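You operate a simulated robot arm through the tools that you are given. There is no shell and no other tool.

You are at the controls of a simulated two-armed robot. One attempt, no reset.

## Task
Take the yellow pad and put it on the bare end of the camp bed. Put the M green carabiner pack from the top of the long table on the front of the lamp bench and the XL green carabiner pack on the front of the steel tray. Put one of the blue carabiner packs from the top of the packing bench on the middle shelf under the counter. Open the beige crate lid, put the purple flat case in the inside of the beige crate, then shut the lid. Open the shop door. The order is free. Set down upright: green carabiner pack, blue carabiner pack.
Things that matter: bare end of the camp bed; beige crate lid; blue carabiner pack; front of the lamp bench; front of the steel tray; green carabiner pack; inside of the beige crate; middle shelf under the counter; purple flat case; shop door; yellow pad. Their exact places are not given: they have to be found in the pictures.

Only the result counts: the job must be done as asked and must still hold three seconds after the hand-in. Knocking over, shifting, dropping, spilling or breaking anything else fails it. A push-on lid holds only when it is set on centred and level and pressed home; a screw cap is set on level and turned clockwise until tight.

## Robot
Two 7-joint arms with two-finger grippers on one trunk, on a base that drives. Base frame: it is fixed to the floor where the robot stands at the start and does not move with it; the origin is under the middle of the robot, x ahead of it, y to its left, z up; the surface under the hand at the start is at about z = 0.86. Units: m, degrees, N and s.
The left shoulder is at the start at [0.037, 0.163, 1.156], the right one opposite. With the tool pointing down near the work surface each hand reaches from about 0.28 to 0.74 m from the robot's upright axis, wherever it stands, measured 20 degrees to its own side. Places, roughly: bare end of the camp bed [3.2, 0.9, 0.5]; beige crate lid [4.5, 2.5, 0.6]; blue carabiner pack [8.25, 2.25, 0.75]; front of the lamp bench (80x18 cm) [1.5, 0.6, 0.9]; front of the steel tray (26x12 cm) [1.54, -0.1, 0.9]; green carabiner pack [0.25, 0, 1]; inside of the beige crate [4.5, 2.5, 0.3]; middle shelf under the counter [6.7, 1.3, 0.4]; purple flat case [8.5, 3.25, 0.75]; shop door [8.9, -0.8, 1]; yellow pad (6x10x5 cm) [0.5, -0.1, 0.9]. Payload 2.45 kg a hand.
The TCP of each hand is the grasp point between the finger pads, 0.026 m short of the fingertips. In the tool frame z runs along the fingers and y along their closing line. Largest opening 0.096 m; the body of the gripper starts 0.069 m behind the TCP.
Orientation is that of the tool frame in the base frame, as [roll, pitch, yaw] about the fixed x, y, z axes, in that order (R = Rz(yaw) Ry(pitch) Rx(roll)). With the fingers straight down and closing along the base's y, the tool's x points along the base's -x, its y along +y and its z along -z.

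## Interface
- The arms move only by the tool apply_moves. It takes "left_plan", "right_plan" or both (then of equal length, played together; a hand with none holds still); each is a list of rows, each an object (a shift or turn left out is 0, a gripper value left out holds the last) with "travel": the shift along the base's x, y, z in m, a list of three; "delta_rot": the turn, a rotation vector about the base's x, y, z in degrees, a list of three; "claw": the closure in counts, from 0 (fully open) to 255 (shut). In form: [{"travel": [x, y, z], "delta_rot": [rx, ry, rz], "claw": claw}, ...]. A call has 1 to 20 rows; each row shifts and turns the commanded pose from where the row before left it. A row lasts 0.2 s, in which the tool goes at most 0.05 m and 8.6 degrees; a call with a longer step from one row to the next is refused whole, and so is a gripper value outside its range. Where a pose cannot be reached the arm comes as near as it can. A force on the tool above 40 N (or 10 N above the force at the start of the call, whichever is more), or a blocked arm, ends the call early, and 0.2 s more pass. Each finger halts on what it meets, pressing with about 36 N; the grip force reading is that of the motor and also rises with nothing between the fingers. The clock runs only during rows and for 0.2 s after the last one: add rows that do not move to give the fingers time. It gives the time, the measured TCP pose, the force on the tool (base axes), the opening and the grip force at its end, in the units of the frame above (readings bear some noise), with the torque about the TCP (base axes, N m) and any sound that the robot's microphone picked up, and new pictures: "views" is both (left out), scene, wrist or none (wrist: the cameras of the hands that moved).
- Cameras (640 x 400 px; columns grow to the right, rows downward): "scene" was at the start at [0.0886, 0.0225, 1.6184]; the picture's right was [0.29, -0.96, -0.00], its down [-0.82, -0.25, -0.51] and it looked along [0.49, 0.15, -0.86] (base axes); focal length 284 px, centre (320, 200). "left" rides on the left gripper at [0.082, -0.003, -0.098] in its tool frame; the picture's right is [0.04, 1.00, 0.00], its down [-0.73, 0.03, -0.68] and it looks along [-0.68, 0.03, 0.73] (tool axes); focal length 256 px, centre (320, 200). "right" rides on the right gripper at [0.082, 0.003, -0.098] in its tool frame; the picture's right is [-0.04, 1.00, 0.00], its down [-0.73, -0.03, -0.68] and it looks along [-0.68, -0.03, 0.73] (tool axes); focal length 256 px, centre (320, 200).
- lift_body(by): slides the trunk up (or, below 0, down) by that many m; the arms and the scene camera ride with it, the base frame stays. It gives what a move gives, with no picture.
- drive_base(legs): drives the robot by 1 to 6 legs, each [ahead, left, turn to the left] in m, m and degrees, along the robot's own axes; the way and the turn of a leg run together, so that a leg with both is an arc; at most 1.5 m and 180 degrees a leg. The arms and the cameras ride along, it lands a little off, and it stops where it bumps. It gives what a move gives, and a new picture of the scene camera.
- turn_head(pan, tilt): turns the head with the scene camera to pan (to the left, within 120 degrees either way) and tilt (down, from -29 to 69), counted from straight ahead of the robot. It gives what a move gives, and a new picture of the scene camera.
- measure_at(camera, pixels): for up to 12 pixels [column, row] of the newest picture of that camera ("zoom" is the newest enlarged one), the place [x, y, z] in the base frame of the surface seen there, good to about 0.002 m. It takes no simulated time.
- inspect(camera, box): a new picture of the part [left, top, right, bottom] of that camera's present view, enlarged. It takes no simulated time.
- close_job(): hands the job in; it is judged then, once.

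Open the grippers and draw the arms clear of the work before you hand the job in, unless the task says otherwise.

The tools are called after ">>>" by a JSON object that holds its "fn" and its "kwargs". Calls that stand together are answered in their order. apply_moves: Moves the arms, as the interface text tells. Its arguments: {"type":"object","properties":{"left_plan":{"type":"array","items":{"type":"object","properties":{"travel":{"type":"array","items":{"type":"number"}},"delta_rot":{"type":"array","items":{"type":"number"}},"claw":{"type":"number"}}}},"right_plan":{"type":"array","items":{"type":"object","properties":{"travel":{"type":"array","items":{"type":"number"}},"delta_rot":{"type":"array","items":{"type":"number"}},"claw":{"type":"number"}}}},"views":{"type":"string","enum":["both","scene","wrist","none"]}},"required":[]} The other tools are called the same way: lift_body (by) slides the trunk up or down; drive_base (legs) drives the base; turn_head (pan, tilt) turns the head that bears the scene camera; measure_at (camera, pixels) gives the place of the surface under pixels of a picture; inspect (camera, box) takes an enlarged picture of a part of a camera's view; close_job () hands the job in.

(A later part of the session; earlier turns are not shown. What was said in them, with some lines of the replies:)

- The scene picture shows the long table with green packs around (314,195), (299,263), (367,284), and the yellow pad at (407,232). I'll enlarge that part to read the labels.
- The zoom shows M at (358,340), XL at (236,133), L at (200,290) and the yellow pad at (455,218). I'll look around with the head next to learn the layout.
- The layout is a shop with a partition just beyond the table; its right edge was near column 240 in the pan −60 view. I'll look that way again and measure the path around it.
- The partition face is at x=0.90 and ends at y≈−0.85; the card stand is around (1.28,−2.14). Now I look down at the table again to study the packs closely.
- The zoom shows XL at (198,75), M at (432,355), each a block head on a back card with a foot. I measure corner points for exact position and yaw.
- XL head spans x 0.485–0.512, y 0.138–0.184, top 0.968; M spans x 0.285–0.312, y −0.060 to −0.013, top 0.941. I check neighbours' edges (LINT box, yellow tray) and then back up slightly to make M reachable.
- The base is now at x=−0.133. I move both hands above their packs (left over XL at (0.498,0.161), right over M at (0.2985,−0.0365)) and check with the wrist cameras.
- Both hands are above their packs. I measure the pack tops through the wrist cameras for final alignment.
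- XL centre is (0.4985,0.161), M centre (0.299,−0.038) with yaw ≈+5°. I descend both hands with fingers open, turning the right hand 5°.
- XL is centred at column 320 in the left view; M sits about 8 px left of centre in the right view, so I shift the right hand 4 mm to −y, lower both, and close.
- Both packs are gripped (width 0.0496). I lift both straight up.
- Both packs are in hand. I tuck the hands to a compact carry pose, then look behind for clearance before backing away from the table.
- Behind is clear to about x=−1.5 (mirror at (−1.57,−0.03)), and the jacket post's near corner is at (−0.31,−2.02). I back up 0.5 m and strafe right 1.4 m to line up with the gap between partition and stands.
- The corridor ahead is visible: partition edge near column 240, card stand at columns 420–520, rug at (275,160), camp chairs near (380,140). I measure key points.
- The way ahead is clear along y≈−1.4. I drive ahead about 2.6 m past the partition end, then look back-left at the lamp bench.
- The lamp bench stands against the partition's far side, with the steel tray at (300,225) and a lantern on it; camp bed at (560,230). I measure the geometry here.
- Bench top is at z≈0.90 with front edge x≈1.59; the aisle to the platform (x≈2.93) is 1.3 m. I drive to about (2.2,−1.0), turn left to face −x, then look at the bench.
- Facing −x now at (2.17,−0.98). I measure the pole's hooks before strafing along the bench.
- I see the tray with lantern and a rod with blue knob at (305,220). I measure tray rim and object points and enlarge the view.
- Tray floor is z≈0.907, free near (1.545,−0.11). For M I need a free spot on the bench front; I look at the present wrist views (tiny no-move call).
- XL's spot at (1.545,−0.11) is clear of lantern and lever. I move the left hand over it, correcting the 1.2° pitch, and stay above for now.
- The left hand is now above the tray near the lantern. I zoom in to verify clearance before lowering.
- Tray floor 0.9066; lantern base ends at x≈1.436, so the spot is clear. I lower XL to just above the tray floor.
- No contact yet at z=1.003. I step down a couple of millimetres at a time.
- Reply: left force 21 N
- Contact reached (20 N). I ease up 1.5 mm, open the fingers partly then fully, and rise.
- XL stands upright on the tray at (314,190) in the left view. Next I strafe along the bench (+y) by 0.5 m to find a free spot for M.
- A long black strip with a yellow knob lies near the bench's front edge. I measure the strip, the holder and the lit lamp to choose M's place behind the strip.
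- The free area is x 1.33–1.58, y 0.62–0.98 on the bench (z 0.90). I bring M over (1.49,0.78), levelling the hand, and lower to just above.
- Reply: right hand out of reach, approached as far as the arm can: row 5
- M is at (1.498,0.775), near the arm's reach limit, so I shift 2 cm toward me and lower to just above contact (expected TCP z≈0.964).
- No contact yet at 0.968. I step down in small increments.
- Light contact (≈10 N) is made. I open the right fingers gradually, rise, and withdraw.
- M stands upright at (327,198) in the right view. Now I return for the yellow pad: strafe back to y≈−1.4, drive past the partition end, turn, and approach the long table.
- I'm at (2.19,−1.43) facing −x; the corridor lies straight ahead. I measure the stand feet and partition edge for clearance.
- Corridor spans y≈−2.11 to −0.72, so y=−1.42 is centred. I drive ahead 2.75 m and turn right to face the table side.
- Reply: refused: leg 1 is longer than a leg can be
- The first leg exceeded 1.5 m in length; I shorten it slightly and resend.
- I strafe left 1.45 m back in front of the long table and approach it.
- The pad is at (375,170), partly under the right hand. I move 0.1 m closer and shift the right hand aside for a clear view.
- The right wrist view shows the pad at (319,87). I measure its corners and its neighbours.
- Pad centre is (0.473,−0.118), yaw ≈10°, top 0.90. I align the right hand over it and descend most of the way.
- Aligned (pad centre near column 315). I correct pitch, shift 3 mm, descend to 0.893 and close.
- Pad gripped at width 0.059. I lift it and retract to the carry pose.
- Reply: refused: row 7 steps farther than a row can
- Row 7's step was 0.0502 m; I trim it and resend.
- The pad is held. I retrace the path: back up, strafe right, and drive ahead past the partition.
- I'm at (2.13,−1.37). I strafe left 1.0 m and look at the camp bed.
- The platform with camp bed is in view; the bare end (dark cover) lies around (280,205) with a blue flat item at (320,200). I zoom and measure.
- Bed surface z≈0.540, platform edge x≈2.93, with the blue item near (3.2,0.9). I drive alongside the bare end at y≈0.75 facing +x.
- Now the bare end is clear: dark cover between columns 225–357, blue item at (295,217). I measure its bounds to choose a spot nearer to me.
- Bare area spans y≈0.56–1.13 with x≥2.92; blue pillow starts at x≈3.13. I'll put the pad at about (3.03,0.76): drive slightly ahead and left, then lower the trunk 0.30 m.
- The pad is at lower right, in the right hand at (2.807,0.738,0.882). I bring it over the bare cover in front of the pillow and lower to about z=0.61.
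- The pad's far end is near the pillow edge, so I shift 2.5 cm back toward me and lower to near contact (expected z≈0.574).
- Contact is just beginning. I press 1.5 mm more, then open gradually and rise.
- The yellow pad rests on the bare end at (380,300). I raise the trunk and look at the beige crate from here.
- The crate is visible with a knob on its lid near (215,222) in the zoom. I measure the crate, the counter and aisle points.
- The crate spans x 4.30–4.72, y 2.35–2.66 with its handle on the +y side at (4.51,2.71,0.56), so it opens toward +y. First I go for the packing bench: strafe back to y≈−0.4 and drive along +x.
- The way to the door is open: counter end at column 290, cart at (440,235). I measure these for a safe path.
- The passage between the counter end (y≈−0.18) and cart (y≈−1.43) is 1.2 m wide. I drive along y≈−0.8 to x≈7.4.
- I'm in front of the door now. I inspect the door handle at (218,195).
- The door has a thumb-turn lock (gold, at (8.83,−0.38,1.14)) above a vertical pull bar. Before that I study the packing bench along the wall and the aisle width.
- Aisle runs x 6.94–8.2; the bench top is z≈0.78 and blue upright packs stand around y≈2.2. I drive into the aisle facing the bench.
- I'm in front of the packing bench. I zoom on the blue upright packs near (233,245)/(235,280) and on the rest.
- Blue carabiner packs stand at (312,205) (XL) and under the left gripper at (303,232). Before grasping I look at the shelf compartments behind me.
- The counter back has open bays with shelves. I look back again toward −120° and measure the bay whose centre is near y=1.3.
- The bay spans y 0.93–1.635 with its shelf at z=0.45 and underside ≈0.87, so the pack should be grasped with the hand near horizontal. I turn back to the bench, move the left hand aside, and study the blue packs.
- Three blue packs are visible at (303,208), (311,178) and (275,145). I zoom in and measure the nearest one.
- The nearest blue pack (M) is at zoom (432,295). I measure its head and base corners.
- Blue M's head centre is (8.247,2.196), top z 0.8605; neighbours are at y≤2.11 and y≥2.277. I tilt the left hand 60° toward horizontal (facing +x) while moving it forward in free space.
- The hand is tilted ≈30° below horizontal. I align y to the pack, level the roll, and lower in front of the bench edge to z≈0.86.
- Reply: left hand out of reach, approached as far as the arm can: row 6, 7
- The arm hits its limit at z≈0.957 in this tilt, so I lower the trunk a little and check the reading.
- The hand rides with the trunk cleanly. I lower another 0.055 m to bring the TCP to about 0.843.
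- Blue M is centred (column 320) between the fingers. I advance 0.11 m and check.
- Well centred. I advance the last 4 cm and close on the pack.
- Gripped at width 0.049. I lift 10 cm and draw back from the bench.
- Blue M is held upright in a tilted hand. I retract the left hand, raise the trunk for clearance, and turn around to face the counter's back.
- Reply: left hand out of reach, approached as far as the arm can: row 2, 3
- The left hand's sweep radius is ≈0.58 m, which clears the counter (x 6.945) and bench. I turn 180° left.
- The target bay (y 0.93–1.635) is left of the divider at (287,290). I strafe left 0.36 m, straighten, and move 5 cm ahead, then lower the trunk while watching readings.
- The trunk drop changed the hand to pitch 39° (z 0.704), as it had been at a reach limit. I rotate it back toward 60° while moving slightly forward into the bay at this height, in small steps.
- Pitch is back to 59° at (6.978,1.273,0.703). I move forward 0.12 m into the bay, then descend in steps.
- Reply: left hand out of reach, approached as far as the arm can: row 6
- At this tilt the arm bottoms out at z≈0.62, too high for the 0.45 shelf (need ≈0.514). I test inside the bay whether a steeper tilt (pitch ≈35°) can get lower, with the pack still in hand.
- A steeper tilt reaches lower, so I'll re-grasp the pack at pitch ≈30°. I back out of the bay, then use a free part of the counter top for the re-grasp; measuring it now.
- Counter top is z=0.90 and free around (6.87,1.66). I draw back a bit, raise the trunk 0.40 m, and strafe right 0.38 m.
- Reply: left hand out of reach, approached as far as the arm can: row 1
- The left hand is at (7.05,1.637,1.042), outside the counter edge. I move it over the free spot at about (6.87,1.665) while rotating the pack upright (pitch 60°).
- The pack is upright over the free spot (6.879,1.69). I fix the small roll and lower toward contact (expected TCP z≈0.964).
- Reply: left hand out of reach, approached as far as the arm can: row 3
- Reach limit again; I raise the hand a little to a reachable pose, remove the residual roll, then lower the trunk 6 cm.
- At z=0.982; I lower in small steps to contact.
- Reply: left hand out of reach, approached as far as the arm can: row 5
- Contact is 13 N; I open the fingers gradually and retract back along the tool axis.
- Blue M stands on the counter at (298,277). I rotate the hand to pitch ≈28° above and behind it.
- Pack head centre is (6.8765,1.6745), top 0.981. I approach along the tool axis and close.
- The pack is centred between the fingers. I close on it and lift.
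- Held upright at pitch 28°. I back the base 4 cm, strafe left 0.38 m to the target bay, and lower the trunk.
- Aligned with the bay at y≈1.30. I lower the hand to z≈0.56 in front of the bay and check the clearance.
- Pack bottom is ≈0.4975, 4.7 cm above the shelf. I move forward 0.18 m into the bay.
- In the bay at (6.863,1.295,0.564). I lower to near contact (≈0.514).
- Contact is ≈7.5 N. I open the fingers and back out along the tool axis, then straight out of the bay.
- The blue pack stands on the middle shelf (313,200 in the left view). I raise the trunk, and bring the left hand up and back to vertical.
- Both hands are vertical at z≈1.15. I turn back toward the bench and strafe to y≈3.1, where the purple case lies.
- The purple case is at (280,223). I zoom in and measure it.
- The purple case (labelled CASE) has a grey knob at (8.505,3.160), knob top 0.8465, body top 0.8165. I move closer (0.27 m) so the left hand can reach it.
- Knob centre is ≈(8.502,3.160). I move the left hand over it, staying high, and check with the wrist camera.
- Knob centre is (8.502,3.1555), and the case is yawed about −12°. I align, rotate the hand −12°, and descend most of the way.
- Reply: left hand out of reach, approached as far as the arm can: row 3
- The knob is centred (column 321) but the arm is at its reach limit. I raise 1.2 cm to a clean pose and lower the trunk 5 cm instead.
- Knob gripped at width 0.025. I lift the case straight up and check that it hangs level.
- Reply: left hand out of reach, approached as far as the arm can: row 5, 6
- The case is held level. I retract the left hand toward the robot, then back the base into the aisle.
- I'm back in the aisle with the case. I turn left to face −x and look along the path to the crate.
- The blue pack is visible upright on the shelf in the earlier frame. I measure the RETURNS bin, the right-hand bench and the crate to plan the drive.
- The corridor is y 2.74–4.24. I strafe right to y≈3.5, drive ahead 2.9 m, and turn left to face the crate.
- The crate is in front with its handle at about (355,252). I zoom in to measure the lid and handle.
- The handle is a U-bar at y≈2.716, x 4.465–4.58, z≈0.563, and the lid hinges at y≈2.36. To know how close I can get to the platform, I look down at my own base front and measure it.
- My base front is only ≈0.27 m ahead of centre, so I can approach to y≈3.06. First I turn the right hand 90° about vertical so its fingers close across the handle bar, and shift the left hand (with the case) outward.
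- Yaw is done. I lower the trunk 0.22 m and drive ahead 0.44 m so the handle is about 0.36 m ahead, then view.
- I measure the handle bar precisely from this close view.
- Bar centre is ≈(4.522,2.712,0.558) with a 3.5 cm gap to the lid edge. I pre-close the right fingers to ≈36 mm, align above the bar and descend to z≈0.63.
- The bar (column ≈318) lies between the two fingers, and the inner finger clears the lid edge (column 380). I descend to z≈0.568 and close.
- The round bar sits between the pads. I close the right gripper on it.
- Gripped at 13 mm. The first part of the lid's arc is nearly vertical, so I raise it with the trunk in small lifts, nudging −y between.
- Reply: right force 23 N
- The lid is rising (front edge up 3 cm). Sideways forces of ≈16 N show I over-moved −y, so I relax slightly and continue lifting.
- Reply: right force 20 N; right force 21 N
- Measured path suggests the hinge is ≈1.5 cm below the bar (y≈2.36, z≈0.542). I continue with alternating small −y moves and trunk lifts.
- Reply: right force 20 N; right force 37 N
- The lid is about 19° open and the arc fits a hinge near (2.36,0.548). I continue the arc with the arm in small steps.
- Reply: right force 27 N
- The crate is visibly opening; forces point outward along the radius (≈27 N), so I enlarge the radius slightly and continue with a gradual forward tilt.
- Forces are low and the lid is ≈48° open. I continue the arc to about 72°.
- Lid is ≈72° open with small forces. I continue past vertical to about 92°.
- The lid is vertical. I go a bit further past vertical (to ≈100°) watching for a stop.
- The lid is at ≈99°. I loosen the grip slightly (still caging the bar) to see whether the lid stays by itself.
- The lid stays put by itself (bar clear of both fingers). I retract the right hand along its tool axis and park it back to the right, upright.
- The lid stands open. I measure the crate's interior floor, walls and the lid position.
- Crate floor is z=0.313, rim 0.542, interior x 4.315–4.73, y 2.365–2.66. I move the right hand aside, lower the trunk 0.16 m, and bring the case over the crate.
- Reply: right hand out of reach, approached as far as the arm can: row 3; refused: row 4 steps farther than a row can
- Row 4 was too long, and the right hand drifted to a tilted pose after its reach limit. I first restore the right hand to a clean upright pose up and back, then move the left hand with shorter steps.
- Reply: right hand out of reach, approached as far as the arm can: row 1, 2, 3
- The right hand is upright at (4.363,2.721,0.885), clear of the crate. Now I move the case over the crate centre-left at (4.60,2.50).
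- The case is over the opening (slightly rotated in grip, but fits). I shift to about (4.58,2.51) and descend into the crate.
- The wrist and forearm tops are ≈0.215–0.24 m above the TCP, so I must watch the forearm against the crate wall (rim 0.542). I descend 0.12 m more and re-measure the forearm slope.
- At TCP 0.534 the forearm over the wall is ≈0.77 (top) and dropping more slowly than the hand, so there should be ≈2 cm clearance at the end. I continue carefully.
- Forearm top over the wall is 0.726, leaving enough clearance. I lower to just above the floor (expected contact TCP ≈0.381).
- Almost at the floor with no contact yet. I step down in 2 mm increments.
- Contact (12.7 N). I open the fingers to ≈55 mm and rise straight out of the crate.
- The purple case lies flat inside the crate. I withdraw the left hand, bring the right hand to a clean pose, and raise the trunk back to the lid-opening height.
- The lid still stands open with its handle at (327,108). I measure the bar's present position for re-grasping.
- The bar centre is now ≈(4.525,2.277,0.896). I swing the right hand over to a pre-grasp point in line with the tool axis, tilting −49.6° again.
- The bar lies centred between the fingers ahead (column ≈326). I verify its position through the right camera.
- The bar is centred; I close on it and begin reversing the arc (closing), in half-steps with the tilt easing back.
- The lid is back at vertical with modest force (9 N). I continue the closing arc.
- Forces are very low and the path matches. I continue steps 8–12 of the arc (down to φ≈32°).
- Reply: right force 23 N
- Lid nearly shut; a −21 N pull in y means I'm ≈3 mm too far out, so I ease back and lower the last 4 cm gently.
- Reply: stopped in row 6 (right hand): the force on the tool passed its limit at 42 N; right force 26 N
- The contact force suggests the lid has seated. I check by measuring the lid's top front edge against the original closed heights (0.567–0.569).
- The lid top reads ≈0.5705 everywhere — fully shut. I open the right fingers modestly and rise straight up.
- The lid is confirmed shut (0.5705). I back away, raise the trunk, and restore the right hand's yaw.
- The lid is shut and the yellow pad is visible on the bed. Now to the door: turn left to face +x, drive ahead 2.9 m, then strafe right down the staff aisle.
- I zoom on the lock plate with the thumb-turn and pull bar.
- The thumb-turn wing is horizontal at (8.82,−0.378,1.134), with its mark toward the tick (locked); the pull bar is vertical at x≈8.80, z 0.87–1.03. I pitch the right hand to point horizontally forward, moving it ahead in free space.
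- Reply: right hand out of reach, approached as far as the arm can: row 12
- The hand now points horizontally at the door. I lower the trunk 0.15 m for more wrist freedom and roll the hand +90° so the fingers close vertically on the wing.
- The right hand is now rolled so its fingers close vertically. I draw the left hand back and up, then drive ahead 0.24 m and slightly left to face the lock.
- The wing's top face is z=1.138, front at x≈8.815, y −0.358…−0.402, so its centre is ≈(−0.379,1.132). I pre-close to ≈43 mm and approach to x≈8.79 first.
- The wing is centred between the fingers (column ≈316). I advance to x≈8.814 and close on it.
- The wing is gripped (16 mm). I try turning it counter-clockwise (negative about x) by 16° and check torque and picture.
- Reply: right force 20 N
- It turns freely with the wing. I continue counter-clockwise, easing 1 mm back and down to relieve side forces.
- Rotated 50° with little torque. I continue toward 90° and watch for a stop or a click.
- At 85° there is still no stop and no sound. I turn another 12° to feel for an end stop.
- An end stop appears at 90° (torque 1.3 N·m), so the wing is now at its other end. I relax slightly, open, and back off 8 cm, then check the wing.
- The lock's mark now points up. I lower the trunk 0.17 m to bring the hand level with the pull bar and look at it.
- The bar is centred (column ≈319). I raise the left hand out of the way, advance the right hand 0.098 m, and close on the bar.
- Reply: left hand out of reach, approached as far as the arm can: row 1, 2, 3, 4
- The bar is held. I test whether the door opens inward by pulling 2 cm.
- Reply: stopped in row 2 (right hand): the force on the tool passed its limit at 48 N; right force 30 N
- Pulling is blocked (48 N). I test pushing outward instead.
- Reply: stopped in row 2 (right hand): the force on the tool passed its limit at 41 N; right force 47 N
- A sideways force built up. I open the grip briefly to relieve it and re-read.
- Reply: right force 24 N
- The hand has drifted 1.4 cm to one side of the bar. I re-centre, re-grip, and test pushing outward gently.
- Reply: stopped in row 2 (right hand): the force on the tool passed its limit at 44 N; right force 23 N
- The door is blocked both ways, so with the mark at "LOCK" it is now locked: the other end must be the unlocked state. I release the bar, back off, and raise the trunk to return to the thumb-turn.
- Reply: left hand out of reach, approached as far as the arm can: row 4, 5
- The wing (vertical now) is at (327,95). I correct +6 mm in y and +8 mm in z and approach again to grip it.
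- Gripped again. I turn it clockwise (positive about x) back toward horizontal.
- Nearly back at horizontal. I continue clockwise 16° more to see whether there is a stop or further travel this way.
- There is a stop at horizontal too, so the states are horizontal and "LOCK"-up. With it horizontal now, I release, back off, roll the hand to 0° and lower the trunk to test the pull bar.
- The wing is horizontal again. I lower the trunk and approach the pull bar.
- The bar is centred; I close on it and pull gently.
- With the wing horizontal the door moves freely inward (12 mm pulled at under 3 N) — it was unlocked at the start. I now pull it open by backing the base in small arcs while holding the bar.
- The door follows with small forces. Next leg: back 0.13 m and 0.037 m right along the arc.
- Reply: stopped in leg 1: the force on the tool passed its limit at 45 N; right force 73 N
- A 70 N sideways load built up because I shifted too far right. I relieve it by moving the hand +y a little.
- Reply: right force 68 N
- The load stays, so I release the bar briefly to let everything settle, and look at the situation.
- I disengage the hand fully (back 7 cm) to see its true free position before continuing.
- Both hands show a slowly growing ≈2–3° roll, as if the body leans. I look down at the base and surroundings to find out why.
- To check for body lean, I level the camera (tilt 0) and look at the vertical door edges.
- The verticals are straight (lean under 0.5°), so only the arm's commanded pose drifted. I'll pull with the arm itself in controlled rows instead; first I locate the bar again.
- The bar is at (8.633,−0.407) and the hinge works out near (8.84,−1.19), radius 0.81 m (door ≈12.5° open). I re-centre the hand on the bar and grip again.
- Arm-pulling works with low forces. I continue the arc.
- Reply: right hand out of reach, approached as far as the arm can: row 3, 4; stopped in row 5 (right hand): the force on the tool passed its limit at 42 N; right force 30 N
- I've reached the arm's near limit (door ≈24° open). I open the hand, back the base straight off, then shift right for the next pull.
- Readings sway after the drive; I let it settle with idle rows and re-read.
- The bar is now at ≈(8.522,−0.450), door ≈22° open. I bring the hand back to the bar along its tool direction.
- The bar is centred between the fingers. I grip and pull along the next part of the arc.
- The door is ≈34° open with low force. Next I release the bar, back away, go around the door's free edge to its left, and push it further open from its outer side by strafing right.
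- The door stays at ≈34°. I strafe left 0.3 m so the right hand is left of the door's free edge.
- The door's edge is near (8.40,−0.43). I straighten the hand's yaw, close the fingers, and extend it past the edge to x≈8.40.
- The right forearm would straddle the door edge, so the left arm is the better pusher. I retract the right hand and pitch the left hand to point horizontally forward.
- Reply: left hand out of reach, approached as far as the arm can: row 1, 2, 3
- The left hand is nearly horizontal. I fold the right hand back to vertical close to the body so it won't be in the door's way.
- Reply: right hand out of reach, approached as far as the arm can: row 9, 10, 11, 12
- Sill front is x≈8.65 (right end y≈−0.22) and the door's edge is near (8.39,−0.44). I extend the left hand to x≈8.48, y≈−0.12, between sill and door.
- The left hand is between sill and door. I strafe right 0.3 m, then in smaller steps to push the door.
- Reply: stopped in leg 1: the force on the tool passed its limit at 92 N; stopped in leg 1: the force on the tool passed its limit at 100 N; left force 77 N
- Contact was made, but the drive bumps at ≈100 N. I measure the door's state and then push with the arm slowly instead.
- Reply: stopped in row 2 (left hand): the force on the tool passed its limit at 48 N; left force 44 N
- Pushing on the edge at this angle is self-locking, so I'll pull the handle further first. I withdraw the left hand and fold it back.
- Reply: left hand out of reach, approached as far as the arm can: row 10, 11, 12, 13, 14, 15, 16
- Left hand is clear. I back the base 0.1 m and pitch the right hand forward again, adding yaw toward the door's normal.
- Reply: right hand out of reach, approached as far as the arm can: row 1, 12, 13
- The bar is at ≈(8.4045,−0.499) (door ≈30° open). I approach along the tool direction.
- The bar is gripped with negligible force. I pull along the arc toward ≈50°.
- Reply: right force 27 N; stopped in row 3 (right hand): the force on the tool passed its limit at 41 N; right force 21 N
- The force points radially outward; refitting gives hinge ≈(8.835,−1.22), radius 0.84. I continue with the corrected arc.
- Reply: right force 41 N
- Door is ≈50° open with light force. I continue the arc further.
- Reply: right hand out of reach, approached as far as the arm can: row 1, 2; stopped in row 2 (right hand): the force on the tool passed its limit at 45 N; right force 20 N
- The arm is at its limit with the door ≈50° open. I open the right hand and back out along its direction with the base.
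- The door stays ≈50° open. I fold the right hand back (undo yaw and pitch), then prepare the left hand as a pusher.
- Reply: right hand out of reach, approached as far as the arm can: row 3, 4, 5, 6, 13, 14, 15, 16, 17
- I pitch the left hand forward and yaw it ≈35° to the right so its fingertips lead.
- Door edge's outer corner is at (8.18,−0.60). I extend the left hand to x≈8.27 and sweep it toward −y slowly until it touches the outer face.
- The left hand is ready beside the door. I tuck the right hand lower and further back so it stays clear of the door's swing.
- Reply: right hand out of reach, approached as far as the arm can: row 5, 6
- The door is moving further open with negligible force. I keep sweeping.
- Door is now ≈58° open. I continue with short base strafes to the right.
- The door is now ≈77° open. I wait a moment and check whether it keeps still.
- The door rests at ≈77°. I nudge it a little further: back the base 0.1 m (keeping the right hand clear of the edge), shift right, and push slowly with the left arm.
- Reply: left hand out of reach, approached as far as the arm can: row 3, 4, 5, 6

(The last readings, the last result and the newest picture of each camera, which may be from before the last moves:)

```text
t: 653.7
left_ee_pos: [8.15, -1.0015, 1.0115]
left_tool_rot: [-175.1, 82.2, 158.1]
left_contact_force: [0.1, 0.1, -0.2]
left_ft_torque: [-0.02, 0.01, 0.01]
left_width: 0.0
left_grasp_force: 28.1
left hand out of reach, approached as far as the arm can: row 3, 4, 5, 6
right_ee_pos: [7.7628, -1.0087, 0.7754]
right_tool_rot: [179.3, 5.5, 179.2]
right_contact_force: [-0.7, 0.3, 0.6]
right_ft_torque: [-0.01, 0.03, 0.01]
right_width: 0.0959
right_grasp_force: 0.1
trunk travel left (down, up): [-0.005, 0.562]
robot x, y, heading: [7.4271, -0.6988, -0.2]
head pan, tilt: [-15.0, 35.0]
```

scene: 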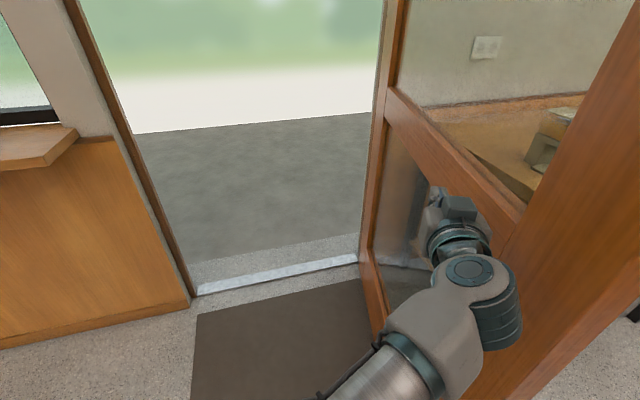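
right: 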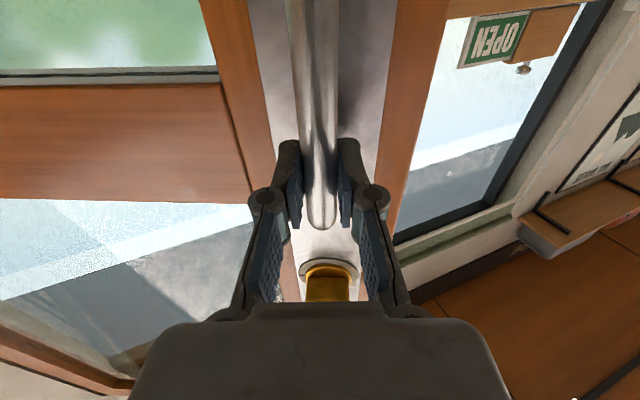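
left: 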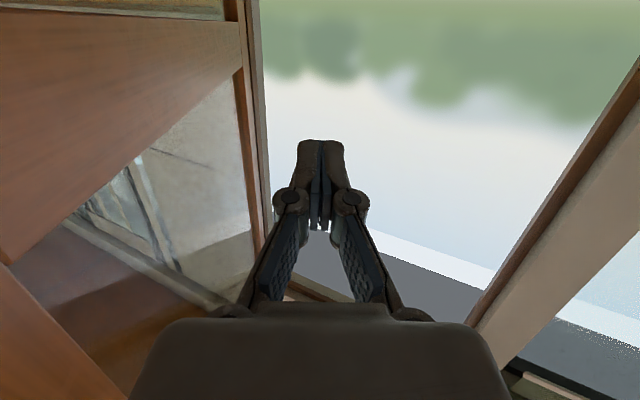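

>>> {"fn": "drive_base", "kwargs": {"legs": [[0, -0.08, 0]]}}

>>> {"fn": "measure_at", "kwargs": {"camera": "scene", "pixels": [[400, 130], [450, 190], [500, 250], [560, 250], [395, 60], [620, 200]]}}

```text
t: 654.7
left_ee_pos: [8.1479, -1.0174, 1.036]
left_tool_rot: [-160.0, 83.3, 174.3]
left_contact_force: [0.6, 0.8, 1.0]
left_ft_torque: [0.0, 0.03, -0.1]
left_width: 0.0
left_grasp_force: 28.1
right_ee_pos: [7.7577, -1.0436, 0.7941]
right_tool_rot: [-179.5, 6.3, 179.0]
right_contact_force: [1.5, 1.0, -0.8]
right_ft_torque: [-0.12, 0.06, 0.0]
right_width: 0.0961
right_grasp_force: 0.1
trunk travel left (down, up): [-0.005, 0.562]
robot x, y, heading: [7.425, -0.7482, -0.1]
head pan, tilt: [-15.0, 35.0]
stopped in leg 1: the robot was blocked; the commanded pose is now the measured one
```

scene: 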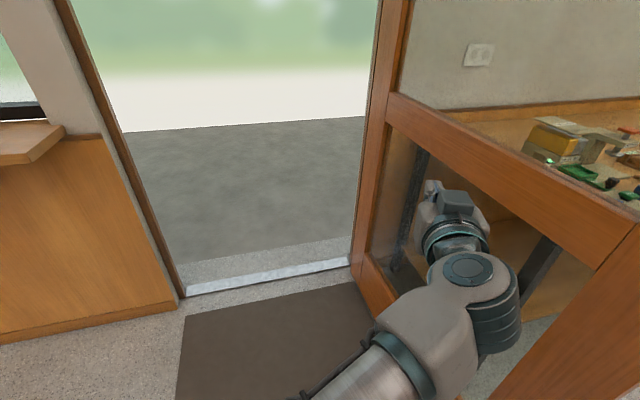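

```text
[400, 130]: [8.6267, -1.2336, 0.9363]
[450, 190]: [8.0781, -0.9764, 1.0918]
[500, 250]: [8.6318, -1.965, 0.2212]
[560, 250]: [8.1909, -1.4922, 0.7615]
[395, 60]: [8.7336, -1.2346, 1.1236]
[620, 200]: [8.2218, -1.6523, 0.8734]
```

The door now stands at ≈90° (its stop). I move away to the left, then draw both arms back.

>>> {"fn": "drive_base", "kwargs": {"legs": [[0, 0.25, 0], [-0.2, 0, 0]]}}

>>> {"fn": "turn_head", "kwargs": {"pan": -25, "tilt": 25}}

```text
t: 655.9
left_ee_pos: [8.112, -1.0381, 1.0302]
left_tool_rot: [157.4, 82.6, 131.3]
left_contact_force: [-2.9, -1.4, 1.1]
left_ft_torque: [-0.01, 0.08, 0.26]
left_width: 0.0003
left_grasp_force: 28.0
right_ee_pos: [7.7379, -1.0408, 0.7827]
right_tool_rot: [175.6, 8.0, 176.3]
right_contact_force: [-3.8, -4.8, 1.4]
right_ft_torque: [0.42, -0.32, -0.01]
right_width: 0.0959
right_grasp_force: 0.0
trunk travel left (down, up): [-0.005, 0.562]
robot x, y, heading: [7.4239, -0.6828, -0.2]
head pan, tilt: [-15.0, 35.0]
stopped in leg 1: the robot was blocked; the commanded pose is now the measured one
```

scene: 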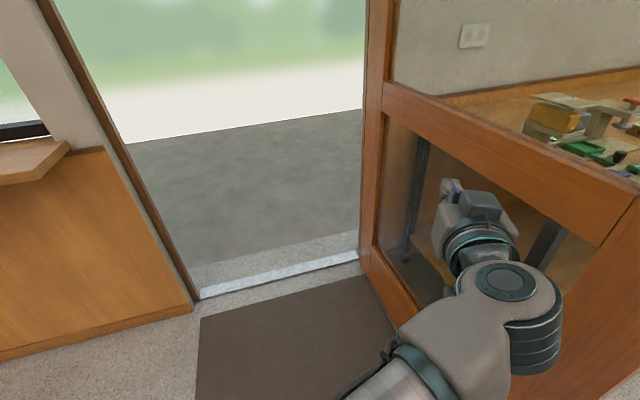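

```text
t: 656.6
left_ee_pos: [8.1212, -1.0132, 1.0291]
left_tool_rot: [166.6, 83.1, 140.3]
left_contact_force: [-2.6, -2.0, -1.6]
left_ft_torque: [-0.03, -0.14, 0.33]
left_width: 0.0
left_grasp_force: 28.2
right_ee_pos: [7.7449, -1.0183, 0.7886]
right_tool_rot: [177.0, 7.7, 176.9]
right_contact_force: [-2.0, -2.1, -0.6]
right_ft_torque: [0.22, -0.2, -0.05]
right_width: 0.0959
right_grasp_force: 0.1
trunk travel left (down, up): [-0.005, 0.562]
robot x, y, heading: [7.4278, -0.6794, -0.2]
head pan, tilt: [-25.0, 25.0]
```

scene: 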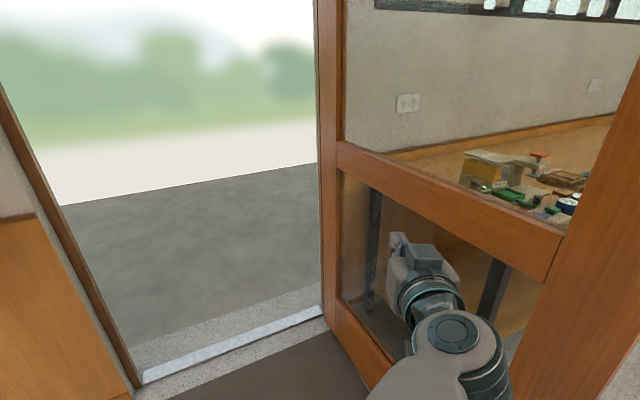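

Something is holding the robot from moving left. I look around to the right and down to find the contact.

>>> {"fn": "turn_head", "kwargs": {"pan": -80, "tilt": 45}}

>>> {"fn": "turn_head", "kwargs": {"pan": 60, "tilt": 45}}

>>> {"fn": "turn_head", "kwargs": {"pan": 0, "tilt": 65}}

```text
t: 657.9
left_ee_pos: [8.13, -0.9256, 1.0528]
left_tool_rot: [-161.9, 84.6, 172.3]
left_contact_force: [3.0, 1.5, 2.0]
left_ft_torque: [0.04, 0.17, -0.26]
left_width: 0.0001
left_grasp_force: 28.5
right_ee_pos: [7.748, -0.9522, 0.8065]
right_tool_rot: [-179.8, 8.1, 178.1]
right_contact_force: [2.2, 2.3, -0.9]
right_ft_torque: [-0.2, 0.18, 0.01]
right_width: 0.0958
right_grasp_force: 0.1
trunk travel left (down, up): [-0.005, 0.562]
robot x, y, heading: [7.4287, -0.6572, -0.2]
head pan, tilt: [-80.0, 45.0]
```

scene: 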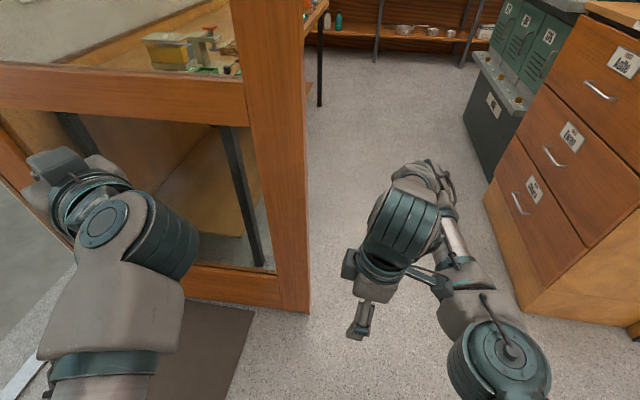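

```text
t: 660.1
left_ee_pos: [8.1294, -0.9513, 1.0447]
left_tool_rot: [-172.9, 84.3, 161.2]
left_contact_force: [0.4, 0.0, 0.2]
left_ft_torque: [0.0, 0.05, -0.09]
left_width: 0.0
left_grasp_force: 28.9
right_ee_pos: [7.7492, -0.9727, 0.8001]
right_tool_rot: [179.0, 7.8, 177.7]
right_contact_force: [0.8, 1.8, 0.1]
right_ft_torque: [-0.07, 0.06, 0.02]
right_width: 0.0959
right_grasp_force: 0.1
trunk travel left (down, up): [-0.005, 0.562]
robot x, y, heading: [7.425, -0.6646, -0.2]
head pan, tilt: [60.0, 45.0]
```

scene: 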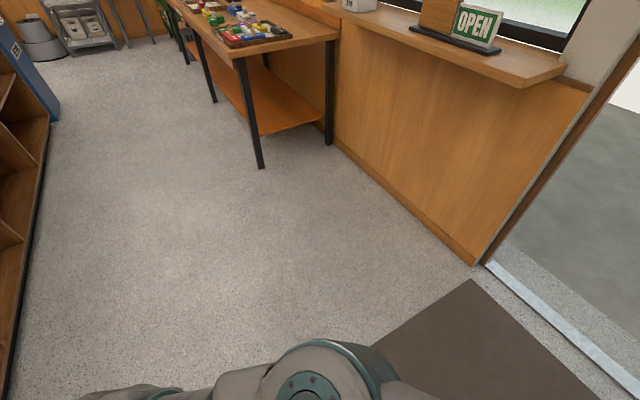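

```text
t: 661.4
left_ee_pos: [8.1238, -0.9805, 1.0375]
left_tool_rot: [177.1, 83.7, 151.1]
left_contact_force: [-0.4, -2.2, -2.3]
left_ft_torque: [-0.03, -0.05, 0.13]
left_width: 0.0
left_grasp_force: 28.7
right_ee_pos: [7.748, -0.9934, 0.7947]
right_tool_rot: [178.2, 7.7, 177.2]
right_contact_force: [-1.0, -1.9, 1.0]
right_ft_torque: [0.07, -0.05, 0.04]
right_width: 0.0962
right_grasp_force: 0.0
trunk travel left (down, up): [-0.005, 0.562]
robot x, y, heading: [7.425, -0.6691, -0.4]
head pan, tilt: [0.0, 65.0]
```

scene: 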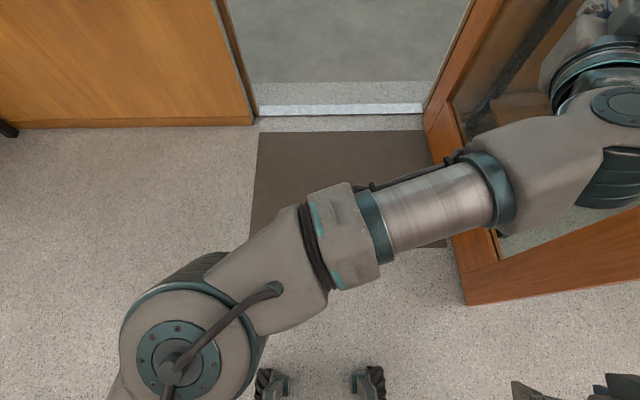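

Nothing is caught; the base is rocking because both arms reach out to the right. I bring the left arm back toward the body and left to restore balance.

>>> {"fn": "apply_moves", "kwargs": {"left_plan": [{"travel": [-0.01, 0.03, 0]}, {"travel": [-0.01, 0.03, 0]}, {"travel": [-0.01, 0.035, 0]}, {"travel": [-0.01, 0.035, 0]}, {"travel": [-0.01, 0.035, 0]}, {"travel": [-0.015, 0.035, 0]}, {"travel": [-0.015, 0.035, 0]}, {"travel": [-0.02, 0.035, 0]}, {"travel": [-0.02, 0.035, 0]}, {"travel": [-0.02, 0.035, 0]}, {}], "right_plan": [{"travel": [0, 0.01, 0]}, {"travel": [0, 0.015, 0]}, {"travel": [0, 0.015, 0]}, {"travel": [0, 0.015, 0]}, {"travel": [0, 0.015, 0]}, {}, {}, {}, {}, {}, {}], "views": "scene"}}

```text
t: 663.8
left_ee_pos: [7.9857, -0.629, 1.0408]
left_tool_rot: [-179.6, 84.0, 154.5]
left_contact_force: [-0.1, -0.5, 0.4]
left_ft_torque: [0.0, -0.02, 0.02]
left_width: 0.0
left_grasp_force: 28.1
right_ee_pos: [7.7476, -0.9836, 0.7977]
right_tool_rot: [178.5, 7.7, 177.5]
right_contact_force: [0.5, -0.6, -0.8]
right_ft_torque: [0.05, 0.0, 0.0]
right_width: 0.0961
right_grasp_force: 0.0
right hand out of reach, approached as far as the arm can: row 1, 2, 3, 4, 5
trunk travel left (down, up): [-0.005, 0.562]
robot x, y, heading: [7.4281, -0.6711, -0.2]
head pan, tilt: [0.0, 65.0]
```

scene: 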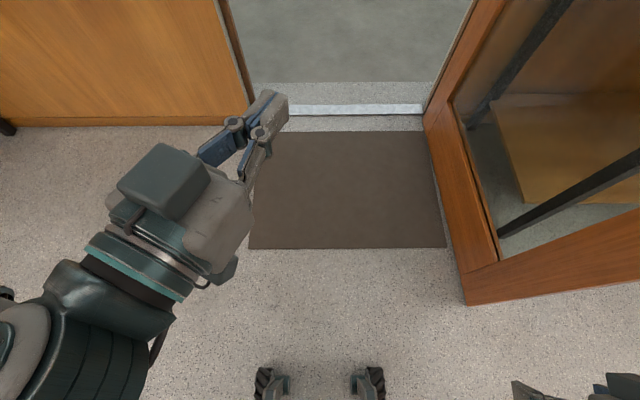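

The left arm is back near the centre and the door remains open. I retry moving left and back.

>>> {"fn": "drive_base", "kwargs": {"legs": [[-0.12, 0, 0], [0, 0.15, 0]]}}

>>> {"fn": "apply_moves", "kwargs": {"left_plan": [{}, {}, {}, {}], "views": "none"}}

```text
t: 666.0
left_ee_pos: [7.8666, -0.4819, 1.0403]
left_tool_rot: [179.8, 83.9, 153.7]
left_contact_force: [-1.0, 0.0, -0.8]
left_ft_torque: [0.03, -0.03, 0.05]
left_width: 0.0
left_grasp_force: 28.3
right_ee_pos: [7.6293, -0.8379, 0.7961]
right_tool_rot: [178.3, 7.7, 177.3]
right_contact_force: [-0.4, -0.9, -0.3]
right_ft_torque: [0.03, 0.0, -0.02]
right_width: 0.096
right_grasp_force: 0.2
trunk travel left (down, up): [-0.005, 0.562]
robot x, y, heading: [7.3084, -0.5232, -0.2]
head pan, tilt: [0.0, 65.0]
```

scene: 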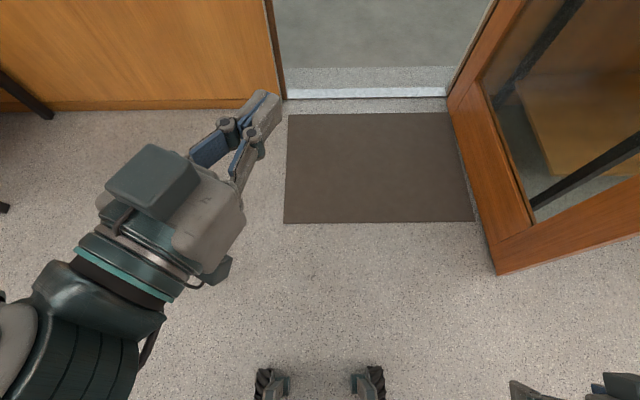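

```text
t: 667.0
left_ee_pos: [7.8621, -0.4549, 1.0427]
left_tool_rot: [-168.4, 84.7, 165.6]
left_contact_force: [0.3, 0.7, 0.2]
left_ft_torque: [-0.02, 0.03, -0.09]
left_width: 0.0001
left_grasp_force: 28.7
right_ee_pos: [7.6267, -0.8167, 0.8072]
right_tool_rot: [179.4, 8.0, 177.6]
right_contact_force: [0.5, 0.8, -0.5]
right_ft_torque: [-0.09, 0.07, 0.0]
right_width: 0.0962
right_grasp_force: 0.2
trunk travel left (down, up): [-0.005, 0.562]
robot x, y, heading: [7.3066, -0.5173, -0.5]
head pan, tilt: [0.0, 65.0]
```

Driving works again. I fold the left hand back to vertical, open both grippers, and raise the trunk.

>>> {"fn": "apply_moves", "kwargs": {"left_plan": [{"travel": [0, 0.01, 0], "delta_rot": [0, 0, 7], "claw": 0}, {"travel": [0, 0.015, 0], "delta_rot": [0, 0, 7]}, {"travel": [0, 0.015, 0], "delta_rot": [0, 0, 7]}, {"travel": [0, 0.015, 0], "delta_rot": [0, 0, 7]}, {"travel": [-0.01, 0.015, 0], "delta_rot": [0, 8, 0]}, {"travel": [-0.01, 0.015, 0], "delta_rot": [0, 8, 0]}, {"travel": [-0.015, 0.015, 0], "delta_rot": [0, 8, 0]}, {"travel": [-0.015, 0.015, 0], "delta_rot": [0, 8, 0]}, {"travel": [-0.015, 0.015, 0], "delta_rot": [0, 8, 0]}, {"travel": [-0.015, 0.015, 0], "delta_rot": [0, 8, 0]}, {"travel": [-0.01, 0.015, 0], "delta_rot": [0, 8, 0]}, {"travel": [-0.01, 0.015, 0], "delta_rot": [0, 8, 0]}, {"travel": [0, 0.01, 0], "delta_rot": [0, 8, 0]}, {"travel": [0, 0.01, 0], "delta_rot": [0, 8, 0]}, {}], "views": "none"}}

>>> {"fn": "lift_body", "kwargs": {"by": 0.3}}

>>> {"fn": "turn_head", "kwargs": {"pan": -15, "tilt": 20}}

```text
t: 670.2
left_ee_pos: [7.7918, -0.3004, 0.9699]
left_tool_rot: [178.3, 4.6, -179.4]
left_contact_force: [-0.7, 0.0, 0.1]
left_ft_torque: [0.0, 0.02, 0.02]
left_width: 0.0961
left_grasp_force: 0.1
left hand out of reach, approached as far as the arm can: row 11, 12, 13, 14
right_ee_pos: [7.6259, -0.8277, 0.8042]
right_tool_rot: [178.9, 8.1, 177.1]
right_contact_force: [-0.5, 0.4, -0.2]
right_ft_torque: [-0.04, 0.03, -0.01]
right_width: 0.0961
right_grasp_force: 0.0
trunk travel left (down, up): [-0.005, 0.562]
robot x, y, heading: [7.3093, -0.5199, -0.4]
head pan, tilt: [0.0, 65.0]
```

```text
t: 673.2
left_ee_pos: [7.7939, -0.3013, 1.2697]
left_tool_rot: [178.0, 4.4, -179.3]
left_contact_force: [-0.4, -0.1, -0.4]
left_ft_torque: [0.01, -0.01, -0.03]
left_width: 0.096
left_grasp_force: 0.1
right_ee_pos: [7.6255, -0.8288, 1.1025]
right_tool_rot: [178.9, 8.0, 177.4]
right_contact_force: [0.2, 0.6, -0.6]
right_ft_torque: [0.02, -0.01, 0.01]
right_width: 0.0961
right_grasp_force: 0.0
trunk travel left (down, up): [-0.305, 0.262]
robot x, y, heading: [7.3044, -0.5204, -0.6]
head pan, tilt: [0.0, 65.0]
```

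```text
t: 674.3
left_ee_pos: [7.7933, -0.3012, 1.2698]
left_tool_rot: [178.2, 4.5, -179.4]
left_contact_force: [0.1, 0.3, 0.2]
left_ft_torque: [0.04, -0.01, 0.01]
left_width: 0.096
left_grasp_force: 0.0
right_ee_pos: [7.6248, -0.8295, 1.1027]
right_tool_rot: [179.0, 8.2, 177.5]
right_contact_force: [-0.6, -0.4, -0.2]
right_ft_torque: [0.02, 0.0, 0.03]
right_width: 0.0959
right_grasp_force: 0.1
trunk travel left (down, up): [-0.305, 0.262]
robot x, y, heading: [7.3099, -0.5213, -0.4]
head pan, tilt: [-15.0, 20.0]
```

scene: 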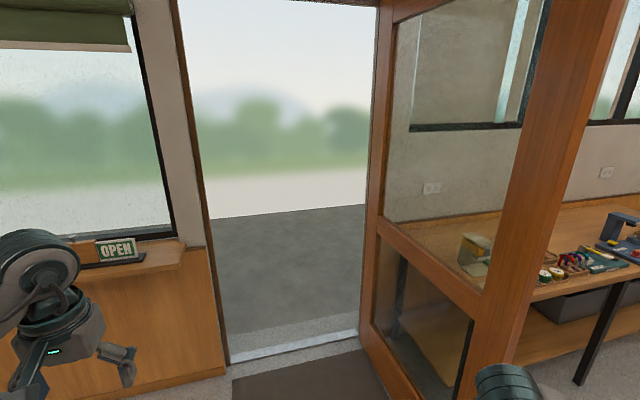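

The door stands fully open, nothing else was disturbed in view, both grippers are open and the arms are clear. I take one last check of the blue pack on the shelf before handing in.

>>> {"fn": "turn_head", "kwargs": {"pan": 110, "tilt": 30}}

>>> {"fn": "turn_head", "kwargs": {"pan": -15, "tilt": 25}}

>>> {"fn": "measure_at", "kwargs": {"camera": "scene", "pixels": [[400, 150], [440, 180], [500, 250], [540, 100]]}}

```text
t: 676.4
left_ee_pos: [7.7933, -0.3015, 1.2705]
left_tool_rot: [178.1, 4.4, -179.4]
left_contact_force: [0.3, -0.3, 0.7]
left_ft_torque: [0.0, 0.02, 0.0]
left_width: 0.0963
left_grasp_force: 0.2
right_ee_pos: [7.6246, -0.8285, 1.1019]
right_tool_rot: [179.1, 8.1, 177.4]
right_contact_force: [0.5, -0.3, -0.3]
right_ft_torque: [0.01, -0.01, 0.06]
right_width: 0.0959
right_grasp_force: 0.1
trunk travel left (down, up): [-0.305, 0.262]
robot x, y, heading: [7.3037, -0.5203, -0.4]
head pan, tilt: [110.0, 30.0]
```

scene: 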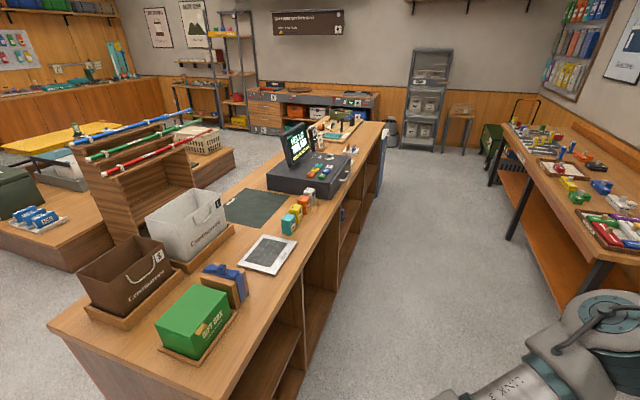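

```text
t: 678.4
left_ee_pos: [7.7933, -0.3016, 1.2699]
left_tool_rot: [178.1, 4.5, -179.4]
left_contact_force: [-0.4, 0.2, -0.3]
left_ft_torque: [0.0, -0.03, 0.0]
left_width: 0.0958
left_grasp_force: 0.1
right_ee_pos: [7.6245, -0.8303, 1.1022]
right_tool_rot: [179.0, 8.1, 177.5]
right_contact_force: [-0.2, 0.3, 0.5]
right_ft_torque: [0.04, 0.01, 0.01]
right_width: 0.0963
right_grasp_force: 0.0
trunk travel left (down, up): [-0.305, 0.262]
robot x, y, heading: [7.3046, -0.5221, -0.3]
head pan, tilt: [-15.0, 25.0]
```

scene: 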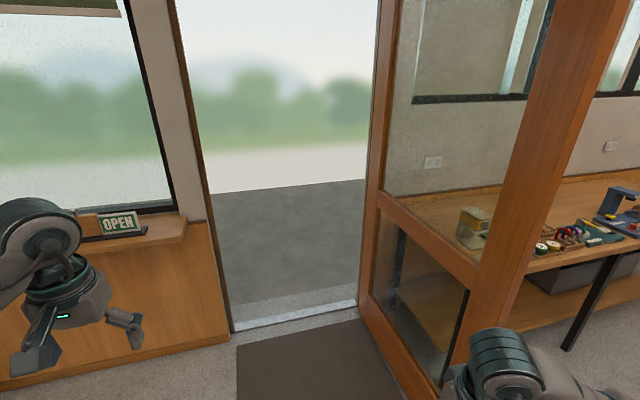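

```text
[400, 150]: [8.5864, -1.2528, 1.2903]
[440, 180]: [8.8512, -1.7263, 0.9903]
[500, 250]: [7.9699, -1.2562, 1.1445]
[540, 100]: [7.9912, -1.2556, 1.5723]
```

The door's outer face lies at a constant y≈−1.255, so it is 90° open and steady. The counter and benches look undisturbed, and the blue pack is glimpsed on its shelf at (343,212). I hand the job in.

>>> {"fn": "close_job", "kwargs": {}}

```text
The job is handed in.
```

I handed the job in with every task done. I checked each result by camera or measurement as I did it, but I haven't been told whether it passed.

| Task | Result |
|---|---|
| Yellow pad | On the bare end of the camp bed, in front of the blue pillow |
| M green pack | Upright on the front of the lamp bench |
| XL green pack | Upright on the front of the steel tray, clear of the lantern |
| Blue pack | The M pack from the packing bench, upright on the middle shelf in the bay near y = 1.3 |
| Beige crate | Purple case lying flat inside; lid shut, its top back at the height measured before opening |
| Shop door | Open to about 90° and holding still |

- **Purple case:** there was also a purple flat case on the long table. I took the one on the packing bench, because it matched the position given in the task.
- **Blue pack:** I stood it on the counter top briefly to change my grip, then moved it to the shelf.
- **Door lock:** I turned the lock while testing the door, then set it back to where it started. The door was unlocked to begin with.
- **Near the door:** the robot leaned and rocked while I pushed the door open. I saw nothing knocked over or shifted, but I didn't go back to re-check the lamp bench, where I had placed the green packs earlier.
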